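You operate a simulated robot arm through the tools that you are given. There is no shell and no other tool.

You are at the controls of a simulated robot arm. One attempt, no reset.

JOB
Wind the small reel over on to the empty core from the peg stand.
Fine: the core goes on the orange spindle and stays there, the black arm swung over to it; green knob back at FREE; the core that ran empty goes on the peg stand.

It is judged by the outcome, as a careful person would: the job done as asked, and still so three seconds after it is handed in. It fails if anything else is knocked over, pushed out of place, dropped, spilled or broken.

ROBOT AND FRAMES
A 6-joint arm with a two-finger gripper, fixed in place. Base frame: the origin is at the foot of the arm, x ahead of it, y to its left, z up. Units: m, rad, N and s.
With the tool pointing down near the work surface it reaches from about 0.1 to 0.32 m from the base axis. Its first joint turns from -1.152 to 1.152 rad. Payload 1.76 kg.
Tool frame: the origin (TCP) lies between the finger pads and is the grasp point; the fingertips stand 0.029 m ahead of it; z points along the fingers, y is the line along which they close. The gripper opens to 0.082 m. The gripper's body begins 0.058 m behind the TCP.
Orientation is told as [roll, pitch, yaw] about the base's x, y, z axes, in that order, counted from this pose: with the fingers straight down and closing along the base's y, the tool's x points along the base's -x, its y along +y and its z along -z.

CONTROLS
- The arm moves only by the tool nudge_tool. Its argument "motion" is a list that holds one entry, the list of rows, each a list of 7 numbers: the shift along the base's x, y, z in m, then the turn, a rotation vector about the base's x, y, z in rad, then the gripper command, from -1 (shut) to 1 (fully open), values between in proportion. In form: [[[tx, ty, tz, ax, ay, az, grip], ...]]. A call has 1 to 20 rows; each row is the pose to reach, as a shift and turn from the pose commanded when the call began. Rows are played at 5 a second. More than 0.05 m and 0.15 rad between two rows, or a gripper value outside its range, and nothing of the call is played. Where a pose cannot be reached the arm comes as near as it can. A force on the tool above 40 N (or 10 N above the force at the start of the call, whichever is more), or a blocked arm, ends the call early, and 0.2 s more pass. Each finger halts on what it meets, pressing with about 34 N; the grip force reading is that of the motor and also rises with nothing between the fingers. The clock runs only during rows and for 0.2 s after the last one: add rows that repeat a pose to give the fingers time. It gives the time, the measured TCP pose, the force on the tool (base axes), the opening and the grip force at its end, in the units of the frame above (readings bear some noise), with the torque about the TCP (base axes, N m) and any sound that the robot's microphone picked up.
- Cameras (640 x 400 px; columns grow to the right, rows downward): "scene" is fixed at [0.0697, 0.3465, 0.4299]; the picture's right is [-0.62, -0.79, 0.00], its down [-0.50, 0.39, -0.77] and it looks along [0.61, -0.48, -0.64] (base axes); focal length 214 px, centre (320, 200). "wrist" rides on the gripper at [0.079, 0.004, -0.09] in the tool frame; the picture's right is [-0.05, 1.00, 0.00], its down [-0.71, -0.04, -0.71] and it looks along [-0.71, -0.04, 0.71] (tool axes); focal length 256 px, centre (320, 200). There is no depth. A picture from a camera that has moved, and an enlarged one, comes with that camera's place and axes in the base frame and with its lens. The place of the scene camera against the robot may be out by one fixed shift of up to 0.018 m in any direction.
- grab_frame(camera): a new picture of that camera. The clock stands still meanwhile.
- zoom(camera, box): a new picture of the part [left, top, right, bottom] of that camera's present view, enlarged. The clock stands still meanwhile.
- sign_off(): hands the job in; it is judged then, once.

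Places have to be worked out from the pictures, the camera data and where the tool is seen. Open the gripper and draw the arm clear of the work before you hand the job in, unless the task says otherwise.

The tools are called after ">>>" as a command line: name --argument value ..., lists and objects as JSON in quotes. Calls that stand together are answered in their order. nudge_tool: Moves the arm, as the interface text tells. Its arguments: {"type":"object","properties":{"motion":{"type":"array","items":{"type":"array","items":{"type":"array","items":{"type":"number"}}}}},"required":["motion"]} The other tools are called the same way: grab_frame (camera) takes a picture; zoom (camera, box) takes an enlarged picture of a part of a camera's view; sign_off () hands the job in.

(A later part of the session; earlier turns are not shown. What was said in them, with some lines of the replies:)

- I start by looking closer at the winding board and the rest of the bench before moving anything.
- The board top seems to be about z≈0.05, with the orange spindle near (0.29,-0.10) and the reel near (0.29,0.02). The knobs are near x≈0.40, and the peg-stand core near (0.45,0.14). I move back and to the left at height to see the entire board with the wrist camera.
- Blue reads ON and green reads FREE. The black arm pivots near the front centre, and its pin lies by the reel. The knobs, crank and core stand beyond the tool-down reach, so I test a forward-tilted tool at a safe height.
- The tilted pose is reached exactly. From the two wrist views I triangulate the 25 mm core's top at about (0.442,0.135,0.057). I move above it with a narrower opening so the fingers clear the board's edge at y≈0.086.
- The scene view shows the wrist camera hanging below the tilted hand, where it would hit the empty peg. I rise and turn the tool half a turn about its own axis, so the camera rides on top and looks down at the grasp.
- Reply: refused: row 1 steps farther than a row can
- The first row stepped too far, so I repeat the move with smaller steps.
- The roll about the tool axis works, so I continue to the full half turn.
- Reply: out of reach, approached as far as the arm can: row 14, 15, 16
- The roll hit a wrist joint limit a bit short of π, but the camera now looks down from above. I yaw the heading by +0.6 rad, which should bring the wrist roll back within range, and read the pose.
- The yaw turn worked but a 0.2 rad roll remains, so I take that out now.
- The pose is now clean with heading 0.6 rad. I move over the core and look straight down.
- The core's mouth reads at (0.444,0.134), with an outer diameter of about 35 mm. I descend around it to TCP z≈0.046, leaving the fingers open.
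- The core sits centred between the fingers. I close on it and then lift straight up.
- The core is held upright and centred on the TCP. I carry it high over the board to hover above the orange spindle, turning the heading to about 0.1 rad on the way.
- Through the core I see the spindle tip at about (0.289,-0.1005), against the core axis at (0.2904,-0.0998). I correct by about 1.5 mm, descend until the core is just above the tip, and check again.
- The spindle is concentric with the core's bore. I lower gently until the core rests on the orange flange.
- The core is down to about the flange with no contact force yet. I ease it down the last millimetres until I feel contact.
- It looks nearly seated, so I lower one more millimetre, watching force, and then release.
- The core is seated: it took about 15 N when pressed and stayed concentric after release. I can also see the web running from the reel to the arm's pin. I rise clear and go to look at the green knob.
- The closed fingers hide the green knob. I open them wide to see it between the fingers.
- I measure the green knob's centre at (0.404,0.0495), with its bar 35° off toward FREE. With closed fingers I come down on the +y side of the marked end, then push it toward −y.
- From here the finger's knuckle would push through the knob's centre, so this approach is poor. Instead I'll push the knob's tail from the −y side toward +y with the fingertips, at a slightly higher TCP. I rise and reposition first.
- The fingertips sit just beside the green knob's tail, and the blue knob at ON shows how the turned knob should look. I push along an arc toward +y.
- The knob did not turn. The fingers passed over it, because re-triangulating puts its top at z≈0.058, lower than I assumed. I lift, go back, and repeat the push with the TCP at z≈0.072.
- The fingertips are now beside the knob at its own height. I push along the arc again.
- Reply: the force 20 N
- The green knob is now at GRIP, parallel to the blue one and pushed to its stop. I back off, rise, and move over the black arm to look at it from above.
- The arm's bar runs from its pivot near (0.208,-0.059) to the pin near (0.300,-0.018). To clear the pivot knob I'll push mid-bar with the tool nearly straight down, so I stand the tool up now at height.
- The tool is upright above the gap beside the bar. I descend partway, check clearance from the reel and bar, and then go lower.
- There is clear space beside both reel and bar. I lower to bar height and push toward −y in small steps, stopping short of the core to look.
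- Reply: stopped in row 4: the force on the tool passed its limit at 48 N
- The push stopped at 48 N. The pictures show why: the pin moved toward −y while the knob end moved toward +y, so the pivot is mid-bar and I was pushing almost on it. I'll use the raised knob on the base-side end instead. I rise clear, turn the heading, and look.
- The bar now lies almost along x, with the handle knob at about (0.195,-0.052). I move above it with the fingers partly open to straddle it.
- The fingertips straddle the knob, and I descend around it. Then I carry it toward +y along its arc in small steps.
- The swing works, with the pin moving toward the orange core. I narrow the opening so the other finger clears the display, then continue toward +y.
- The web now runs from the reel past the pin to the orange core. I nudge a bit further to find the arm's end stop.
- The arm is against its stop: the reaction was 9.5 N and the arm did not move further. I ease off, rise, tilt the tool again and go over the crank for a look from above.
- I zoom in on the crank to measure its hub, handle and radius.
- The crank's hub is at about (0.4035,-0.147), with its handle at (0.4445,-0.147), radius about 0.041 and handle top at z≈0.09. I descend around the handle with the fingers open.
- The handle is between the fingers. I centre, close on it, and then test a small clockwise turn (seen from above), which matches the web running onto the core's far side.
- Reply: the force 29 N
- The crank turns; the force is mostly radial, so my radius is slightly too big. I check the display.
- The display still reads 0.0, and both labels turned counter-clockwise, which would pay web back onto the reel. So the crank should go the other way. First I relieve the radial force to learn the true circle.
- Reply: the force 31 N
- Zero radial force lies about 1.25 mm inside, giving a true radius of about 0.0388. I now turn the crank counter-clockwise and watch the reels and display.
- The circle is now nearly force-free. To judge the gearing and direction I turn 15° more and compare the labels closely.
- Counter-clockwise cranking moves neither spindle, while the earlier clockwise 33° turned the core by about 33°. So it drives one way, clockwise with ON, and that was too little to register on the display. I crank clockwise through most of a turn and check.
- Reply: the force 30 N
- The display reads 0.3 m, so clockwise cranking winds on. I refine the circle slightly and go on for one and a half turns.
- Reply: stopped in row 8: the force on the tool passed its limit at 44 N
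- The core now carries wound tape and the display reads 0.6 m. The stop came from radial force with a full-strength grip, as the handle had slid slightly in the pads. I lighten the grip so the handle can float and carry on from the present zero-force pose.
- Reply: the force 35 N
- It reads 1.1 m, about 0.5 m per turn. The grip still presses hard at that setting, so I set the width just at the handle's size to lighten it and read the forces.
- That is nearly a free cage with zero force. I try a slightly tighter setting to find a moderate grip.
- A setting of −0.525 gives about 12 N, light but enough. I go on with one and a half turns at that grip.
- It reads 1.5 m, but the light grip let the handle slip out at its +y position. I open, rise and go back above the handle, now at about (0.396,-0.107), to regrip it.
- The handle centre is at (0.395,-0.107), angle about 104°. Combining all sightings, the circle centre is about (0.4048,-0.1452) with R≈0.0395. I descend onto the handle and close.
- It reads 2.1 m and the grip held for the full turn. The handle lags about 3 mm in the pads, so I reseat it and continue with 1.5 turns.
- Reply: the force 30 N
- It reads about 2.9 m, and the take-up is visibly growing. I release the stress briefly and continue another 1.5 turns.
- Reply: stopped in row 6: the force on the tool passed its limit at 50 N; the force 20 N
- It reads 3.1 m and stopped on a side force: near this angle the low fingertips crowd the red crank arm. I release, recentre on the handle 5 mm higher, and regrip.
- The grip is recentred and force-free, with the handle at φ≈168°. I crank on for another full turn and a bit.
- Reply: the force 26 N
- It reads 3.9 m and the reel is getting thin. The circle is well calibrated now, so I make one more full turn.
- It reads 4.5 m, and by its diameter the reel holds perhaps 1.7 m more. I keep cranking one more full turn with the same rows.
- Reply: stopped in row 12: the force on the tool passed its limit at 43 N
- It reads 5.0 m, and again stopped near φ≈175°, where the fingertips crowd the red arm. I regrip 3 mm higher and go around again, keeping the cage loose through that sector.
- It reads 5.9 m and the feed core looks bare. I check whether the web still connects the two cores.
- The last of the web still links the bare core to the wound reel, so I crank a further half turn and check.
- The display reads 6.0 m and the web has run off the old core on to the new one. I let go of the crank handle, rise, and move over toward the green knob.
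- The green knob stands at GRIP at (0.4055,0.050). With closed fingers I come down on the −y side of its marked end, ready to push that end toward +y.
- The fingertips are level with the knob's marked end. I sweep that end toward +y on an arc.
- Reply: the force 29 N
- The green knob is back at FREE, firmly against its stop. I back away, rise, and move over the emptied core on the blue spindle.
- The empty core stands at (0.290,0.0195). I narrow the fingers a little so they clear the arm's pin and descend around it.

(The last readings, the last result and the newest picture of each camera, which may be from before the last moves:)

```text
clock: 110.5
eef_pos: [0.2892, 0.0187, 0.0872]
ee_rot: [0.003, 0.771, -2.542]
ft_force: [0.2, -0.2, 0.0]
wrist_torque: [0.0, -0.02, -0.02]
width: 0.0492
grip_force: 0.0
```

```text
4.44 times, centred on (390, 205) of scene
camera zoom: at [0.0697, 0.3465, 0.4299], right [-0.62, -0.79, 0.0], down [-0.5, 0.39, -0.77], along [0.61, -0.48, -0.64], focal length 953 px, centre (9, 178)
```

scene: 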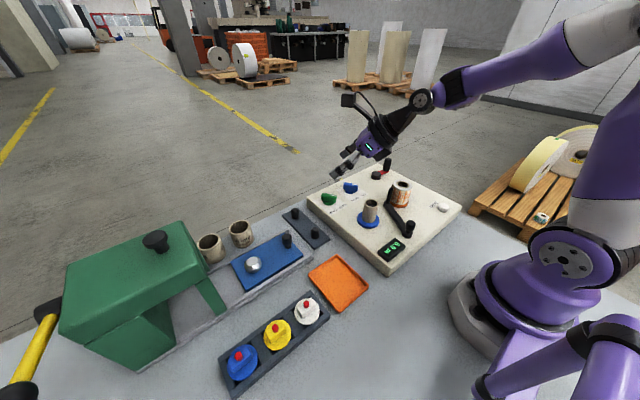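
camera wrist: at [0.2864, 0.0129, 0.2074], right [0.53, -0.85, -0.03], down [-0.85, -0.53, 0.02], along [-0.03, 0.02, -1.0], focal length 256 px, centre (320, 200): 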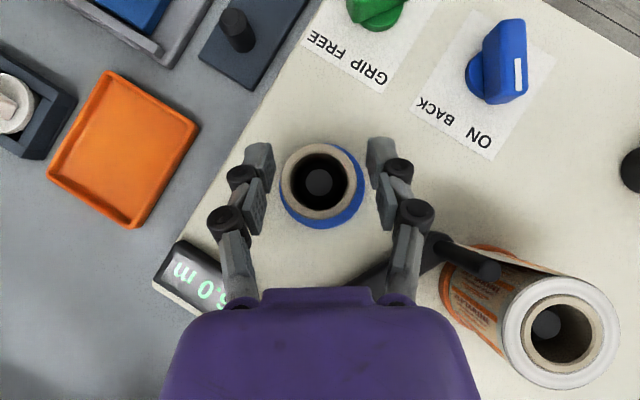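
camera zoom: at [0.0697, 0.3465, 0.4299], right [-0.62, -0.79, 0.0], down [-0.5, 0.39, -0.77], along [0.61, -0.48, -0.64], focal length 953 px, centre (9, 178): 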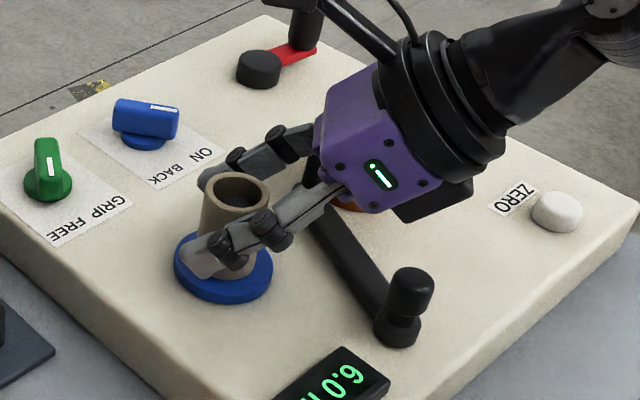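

The core is centred between the fingers. I close and lift it straight off the blue spindle.

>>> nudge_tool --motion '[[[0, 0, 0, 0, 0, 0, -0.2], [0, 0, 0, 0, 0, 0, -0.7], [0, 0, 0, 0, 0, 0, -1], [0, 0, 0, 0, 0, 0, -1]]]'

>>> nudge_tool --motion '[[[0, 0, 0.012, 0, 0, 0, -1], [0, 0, 0.03, 0, 0, 0, -1], [0, 0, 0.05, 0, 0, 0, -1], [0, 0, 0.075, 0, 0, 0, -1], [0, 0, 0.1, 0, 0, 0, -1], [0, 0, 0.1, 0, 0, 0, -1]]]'

>>> grab_frame --camera "wrist"

>>> zoom --camera "scene" --box '[280, 130, 460, 260]'

```text
clock: 111.5
eef_pos: [0.2893, 0.0187, 0.0893]
ee_rot: [0.004, 0.77, -2.541]
ft_force: [0.7, -0.3, 0.6]
wrist_torque: [-0.03, -0.03, -0.03]
width: 0.0309
grip_force: 33.5
```

```text
clock: 112.8
eef_pos: [0.2896, 0.019, 0.188]
ee_rot: [0.004, 0.771, -2.542]
ft_force: [0.1, 1.0, -0.5]
wrist_torque: [-0.03, -0.02, 0.03]
width: 0.0311
grip_force: 34.5
```

```text
taken
camera wrist: at [0.287, 0.0137, 0.3083], right [0.53, -0.85, -0.04], down [-0.85, -0.53, 0.02], along [-0.03, 0.02, -1.0], focal length 256 px, centre (320, 200)
```

wrist: 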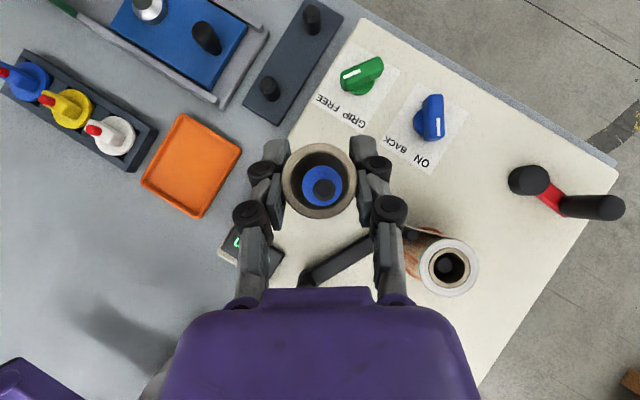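

```text
3.08 times, centred on (370, 195) of scene
camera zoom: at [0.0697, 0.3465, 0.4299], right [-0.62, -0.79, 0.0], down [-0.5, 0.39, -0.77], along [0.61, -0.48, -0.64], focal length 660 px, centre (166, 215)
```

zoom: 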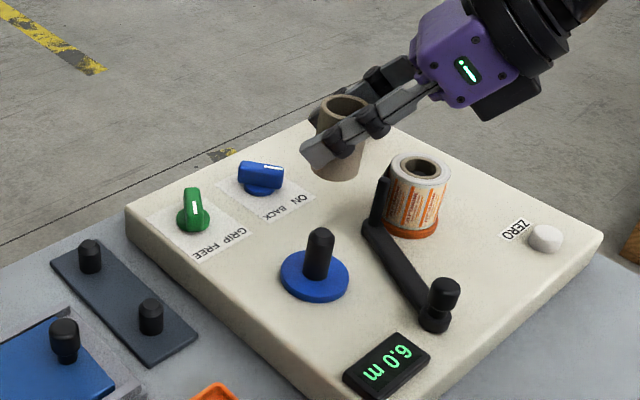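

The old core is off. I carry it to the far peg, where the first core stood, near (0.444,0.134).

>>> nudge_tool --motion '[[[0.025, 0.019, 0, 0, 0, 0, -1], [0.052, 0.039, 0, 0, 0, 0, -1], [0.08, 0.06, 0, 0, 0, 0, -1], [0.108, 0.081, 0, 0, 0, 0, -1], [0.134, 0.1, -0.01, 0, 0, 0, -1], [0.1544, 0.115, -0.03, 0, 0, 0, -1], [0.1544, 0.115, -0.05, 0, 0, 0, -1], [0.1544, 0.115, -0.05, 0, 0, 0, -1]]]'

>>> zoom --camera "wrist" --box '[270, 130, 370, 220]'

>>> zoom --camera "scene" --box '[230, 140, 380, 250]'

```text
clock: 114.7
eef_pos: [0.4437, 0.1329, 0.1373]
ee_rot: [0.003, 0.771, -2.541]
ft_force: [0.0, -1.6, -0.5]
wrist_torque: [0.02, 0.01, 0.0]
width: 0.0311
grip_force: 34.0
```

```text
4.44 times, centred on (320, 175) of wrist
camera zoom: at [0.4415, 0.128, 0.2577], right [0.53, -0.85, -0.03], down [-0.85, -0.53, 0.01], along [-0.03, 0.02, -1.0], focal length 1138 px, centre (320, 311)
```

zoom: 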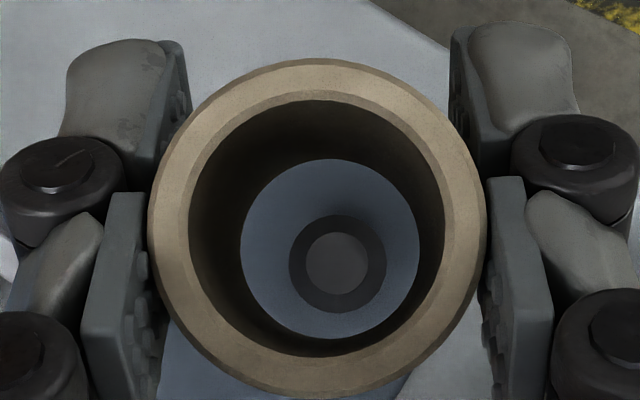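

```text
3.64 times, centred on (305, 195) of scene
camera zoom: at [0.0697, 0.3465, 0.4299], right [-0.62, -0.79, 0.0], down [-0.5, 0.39, -0.77], along [0.61, -0.48, -0.64], focal length 780 px, centre (374, 218)
```

zoom: 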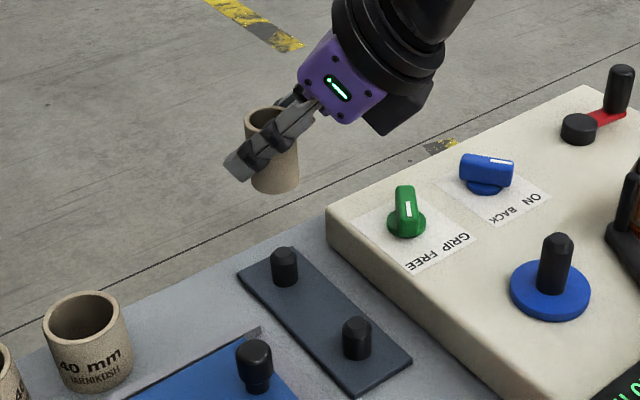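

The peg sits right under the core's bore, aligned within a millimetre. I lower in steps onto the peg.

>>> nudge_tool --motion '[[[0, 0, -0.02, 0, 0, 0, -1], [0, 0, -0.04, 0, 0, 0, -1], [0, 0, -0.055, 0, 0, 0, -1], [0, 0, -0.055, 0, 0, 0, -1]]]'

>>> zoom --camera "wrist" --box '[270, 130, 370, 220]'

```text
clock: 115.7
eef_pos: [0.4445, 0.134, 0.0842]
ee_rot: [0.004, 0.773, -2.54]
ft_force: [0.5, 0.2, 0.3]
wrist_torque: [0.01, -0.02, -0.02]
width: 0.031
grip_force: 33.7
```

```text
4.44 times, centred on (320, 175) of wrist
camera zoom: at [0.4412, 0.1282, 0.2027], right [0.53, -0.85, -0.04], down [-0.85, -0.53, 0.02], along [-0.03, 0.02, -1.0], focal length 1138 px, centre (320, 311)
```

zoom: 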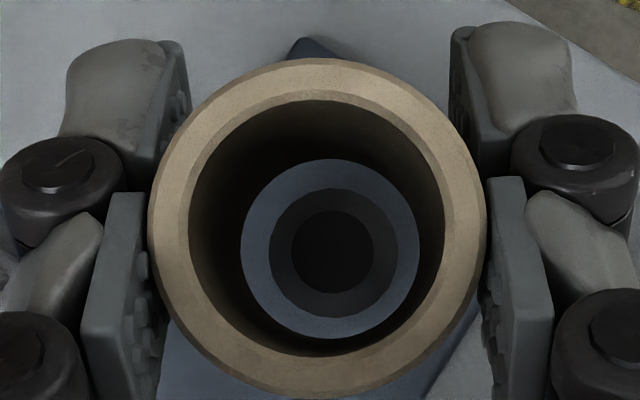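

The peg is concentric in the bore. I lower the rest of the way until it seats, watching the force.

>>> nudge_tool --motion '[[[0, 0, -0.012, 0, 0, 0, -1], [0, 0, -0.022, 0, 0, 0, -1], [0, 0, -0.029, 0, 0, 0, -1], [0, 0, -0.033, 0, 0, 0, -1], [0, 0, -0.0345, 0, 0, 0, -1], [0, 0, -0.0345, 0, 0, 0, -1]]]'

>>> zoom --camera "scene" --box '[250, 170, 350, 250]'

```text
clock: 117.0
eef_pos: [0.4438, 0.1355, 0.0478]
ee_rot: [0.006, 0.774, -2.541]
ft_force: [0.9, -0.5, 1.4]
wrist_torque: [-0.01, -0.04, -0.02]
width: 0.0309
grip_force: 34.2
```

```text
5.00 times, centred on (300, 210) of scene
camera zoom: at [0.0697, 0.3465, 0.4299], right [-0.62, -0.79, 0.0], down [-0.5, 0.39, -0.77], along [0.61, -0.48, -0.64], focal length 1072 px, centre (420, 150)
```

zoom: 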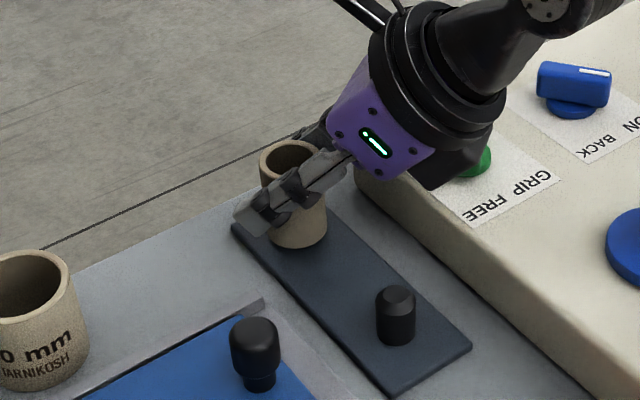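

It looks all but seated. I ease down a little more until I feel contact, then open.

>>> nudge_tool --motion '[[[0, 0, -0.001, 0, 0, 0, -1], [0, 0, -0.002, 0, 0, 0, -1], [0, 0, -0.002, 0, 0, 0, -1]]]'

```text
clock: 117.8
eef_pos: [0.444, 0.1343, 0.0465]
ee_rot: [0.004, 0.771, -2.539]
ft_force: [0.3, -0.1, -0.7]
wrist_torque: [0.0, -0.01, -0.02]
width: 0.0313
grip_force: 34.2
```

>>> nudge_tool --motion '[[[0, 0, -0.001, 0, 0, 0, -1], [0, 0, -0.002, 0, 0, 0, -1], [0, 0, -0.002, 0, 0, 0, -1]]]'

>>> zoom --camera "scene" --box '[270, 185, 330, 235]'

```text
clock: 118.7
eef_pos: [0.4445, 0.1349, 0.0459]
ee_rot: [0.003, 0.775, -2.542]
ft_force: [-5.2, -1.4, 16.5]
wrist_torque: [-0.08, 0.26, -0.03]
width: 0.031
grip_force: 33.7
```

```text
8.00 times, centred on (300, 210) of scene
camera zoom: at [0.0697, 0.3465, 0.4299], right [-0.62, -0.79, 0.0], down [-0.5, 0.39, -0.77], along [0.61, -0.48, -0.63], focal length 1716 px, centre (480, 120)
```

zoom: 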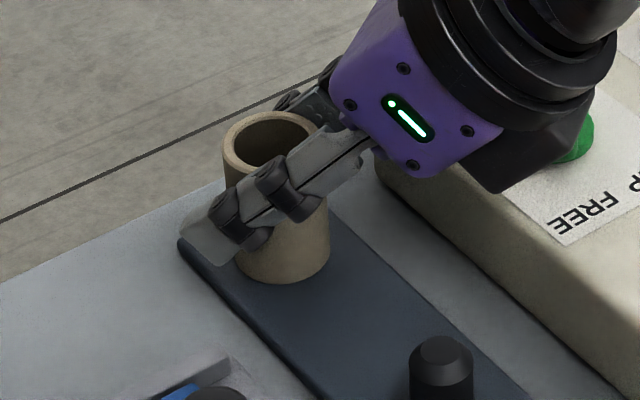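

The core is seated, with 16 N upward reaction. I open the fingers gently and rise straight up.

>>> nudge_tool --motion '[[[0, 0, 0.001, 0, 0, 0, -0.15], [0, 0, 0.001, 0, 0, 0, 0.2], [0, 0, 0.001, 0, 0, 0, 0.35], [0, 0, 0.001, 0, 0, 0, 0.35], [0, 0, 0.02, 0, 0, 0, 0.35], [0, 0, 0.045, 0, 0, 0, 0.35], [0, 0, 0.075, 0, 0, 0, 0.35], [0, 0, 0.11, 0, 0, 0, 0.35], [-0.03, -0.02, 0.13, 0, 0, 0, 0.35], [-0.06, -0.04, 0.14, 0, 0, 0, 0.35], [-0.06, -0.04, 0.14, 0, 0, 0, 0.35]]]'

>>> grab_frame --camera "wrist"

>>> grab_frame --camera "scene"

>>> zoom --camera "scene" --box '[270, 150, 470, 280]'

```text
clock: 121.0
eef_pos: [0.384, 0.0936, 0.1851]
ee_rot: [0.002, 0.771, -2.541]
ft_force: [0.1, 0.3, -0.7]
wrist_torque: [0.02, 0.03, 0.01]
width: 0.0555
grip_force: 0.1
```

```text
taken
camera wrist: at [0.381, 0.0879, 0.3044], right [0.53, -0.85, -0.03], down [-0.85, -0.53, 0.02], along [-0.03, 0.02, -1.0], focal length 256 px, centre (320, 200)
```

wrist: 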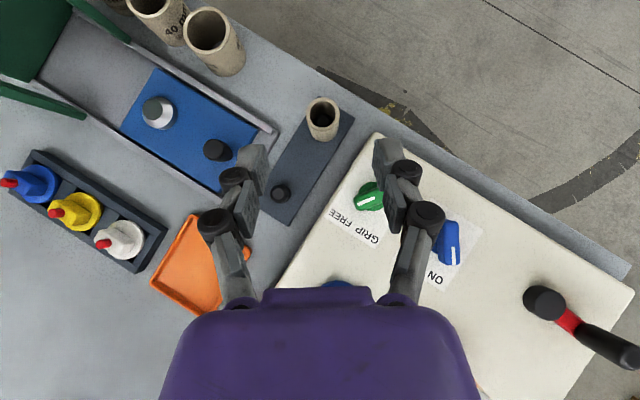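

```text
taken
```

scene: 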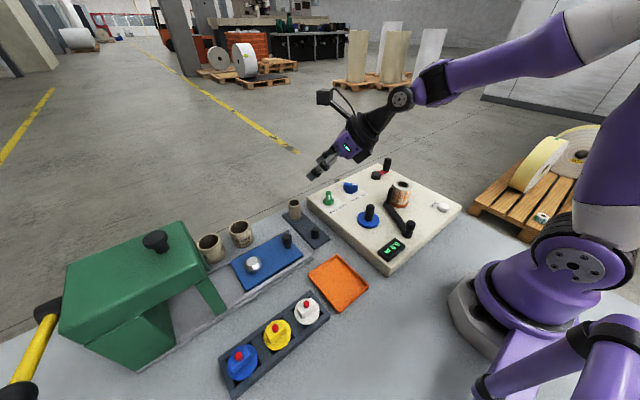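

```text
3.08 times, centred on (370, 215) of scene
camera zoom: at [0.0697, 0.3465, 0.4299], right [-0.62, -0.79, 0.0], down [-0.5, 0.39, -0.77], along [0.61, -0.48, -0.64], focal length 660 px, centre (166, 154)
```

zoom: 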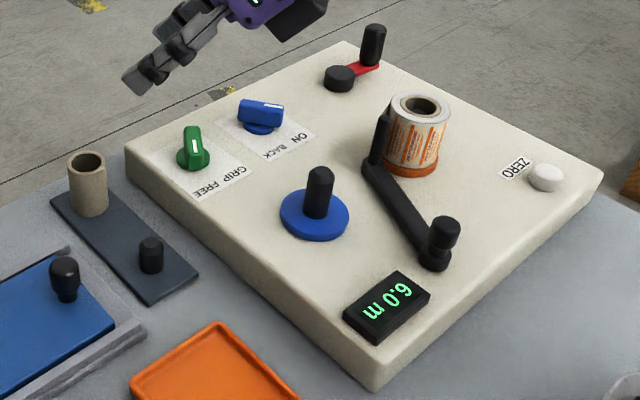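

The old core stands on its peg, and the full reel is on the orange spindle with the arm over to it. Green is at FREE, blue is unchanged, and the display reads 6.0 m. I open the gripper and draw the arm up and back, clear of the work.

>>> nudge_tool --motion '[[[-0.01, -0.01, 0.04, 0, 0, 0, 0.6], [-0.03, -0.03, 0.07, 0, 0, 0, 1], [-0.06, -0.05, 0.1, 0, 0, 0, 1], [-0.09, -0.07, 0.12, 0, 0, 0, 1], [-0.12, -0.08, 0.13, 0, 0, 0, 1], [-0.14, -0.09, 0.13, 0, 0, 0, 1], [-0.14, -0.09, 0.13, 0, 0, 0, 1]]]'

>>> grab_frame --camera "scene"

>>> grab_frame --camera "wrist"

>>> zoom --camera "scene" --box '[270, 150, 470, 280]'

```text
clock: 122.7
eef_pos: [0.2478, -0.0007, 0.2967]
ee_rot: [0.006, 0.772, -2.539]
ft_force: [-0.6, 0.8, 0.2]
wrist_torque: [-0.01, 0.02, -0.01]
width: 0.082
grip_force: 0.0
out of reach, approached as far as the arm can: row 4, 5, 6, 7
```

```text
taken
```

scene: 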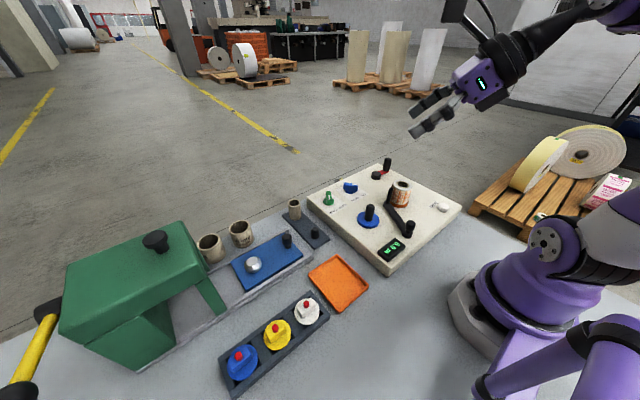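

```text
taken
camera wrist: at [0.2439, -0.0066, 0.4171], right [0.53, -0.85, -0.03], down [-0.85, -0.53, 0.01], along [-0.03, 0.02, -1.0], focal length 256 px, centre (320, 200)
```

wrist: 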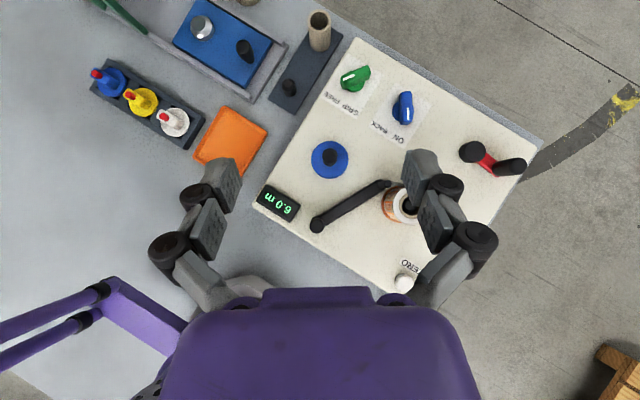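

```text
3.08 times, centred on (370, 215) of scene
camera zoom: at [0.0697, 0.3465, 0.4299], right [-0.62, -0.79, 0.0], down [-0.5, 0.39, -0.77], along [0.61, -0.48, -0.64], focal length 660 px, centre (166, 154)
```

zoom: 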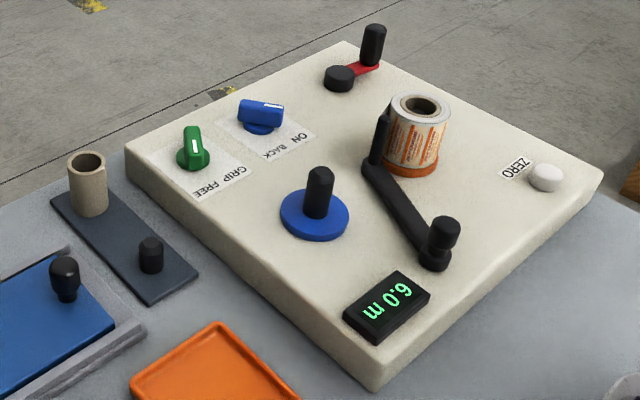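

The last views show the end state as asked:
- The wound core is on the orange spindle with the black arm against it.
- The green knob is at FREE.
- The emptied core is on the peg stand.

Nothing else looks displaced, and the arm is clear with the gripper open, so I hand the job in.

>>> sign_off

```text
The job is handed in.
```

The small reel is fully wound over on to the 25 mm core from the peg stand, and I have handed the job in. The counter ended at 6.0 m, with no tape left on the old core.

- **Wound core:** it is on the orange spindle and stayed there, with the black arm swung over to its end stop beside it.
- **Green knob:** it is back at FREE. I set it to GRIP only for the winding. The blue knob was at ON throughout and I left it there.
- **Empty core:** it is on the far peg of the stand, where the new core came from.
- **Everything else:** the last pictures show nothing knocked over or out of place. The gripper is open and the arm is clear of the work.

The arm stopped itself on force several times: once pushing the black arm too near its pivot, and three times while cranking. The pictures showed no damage from these.
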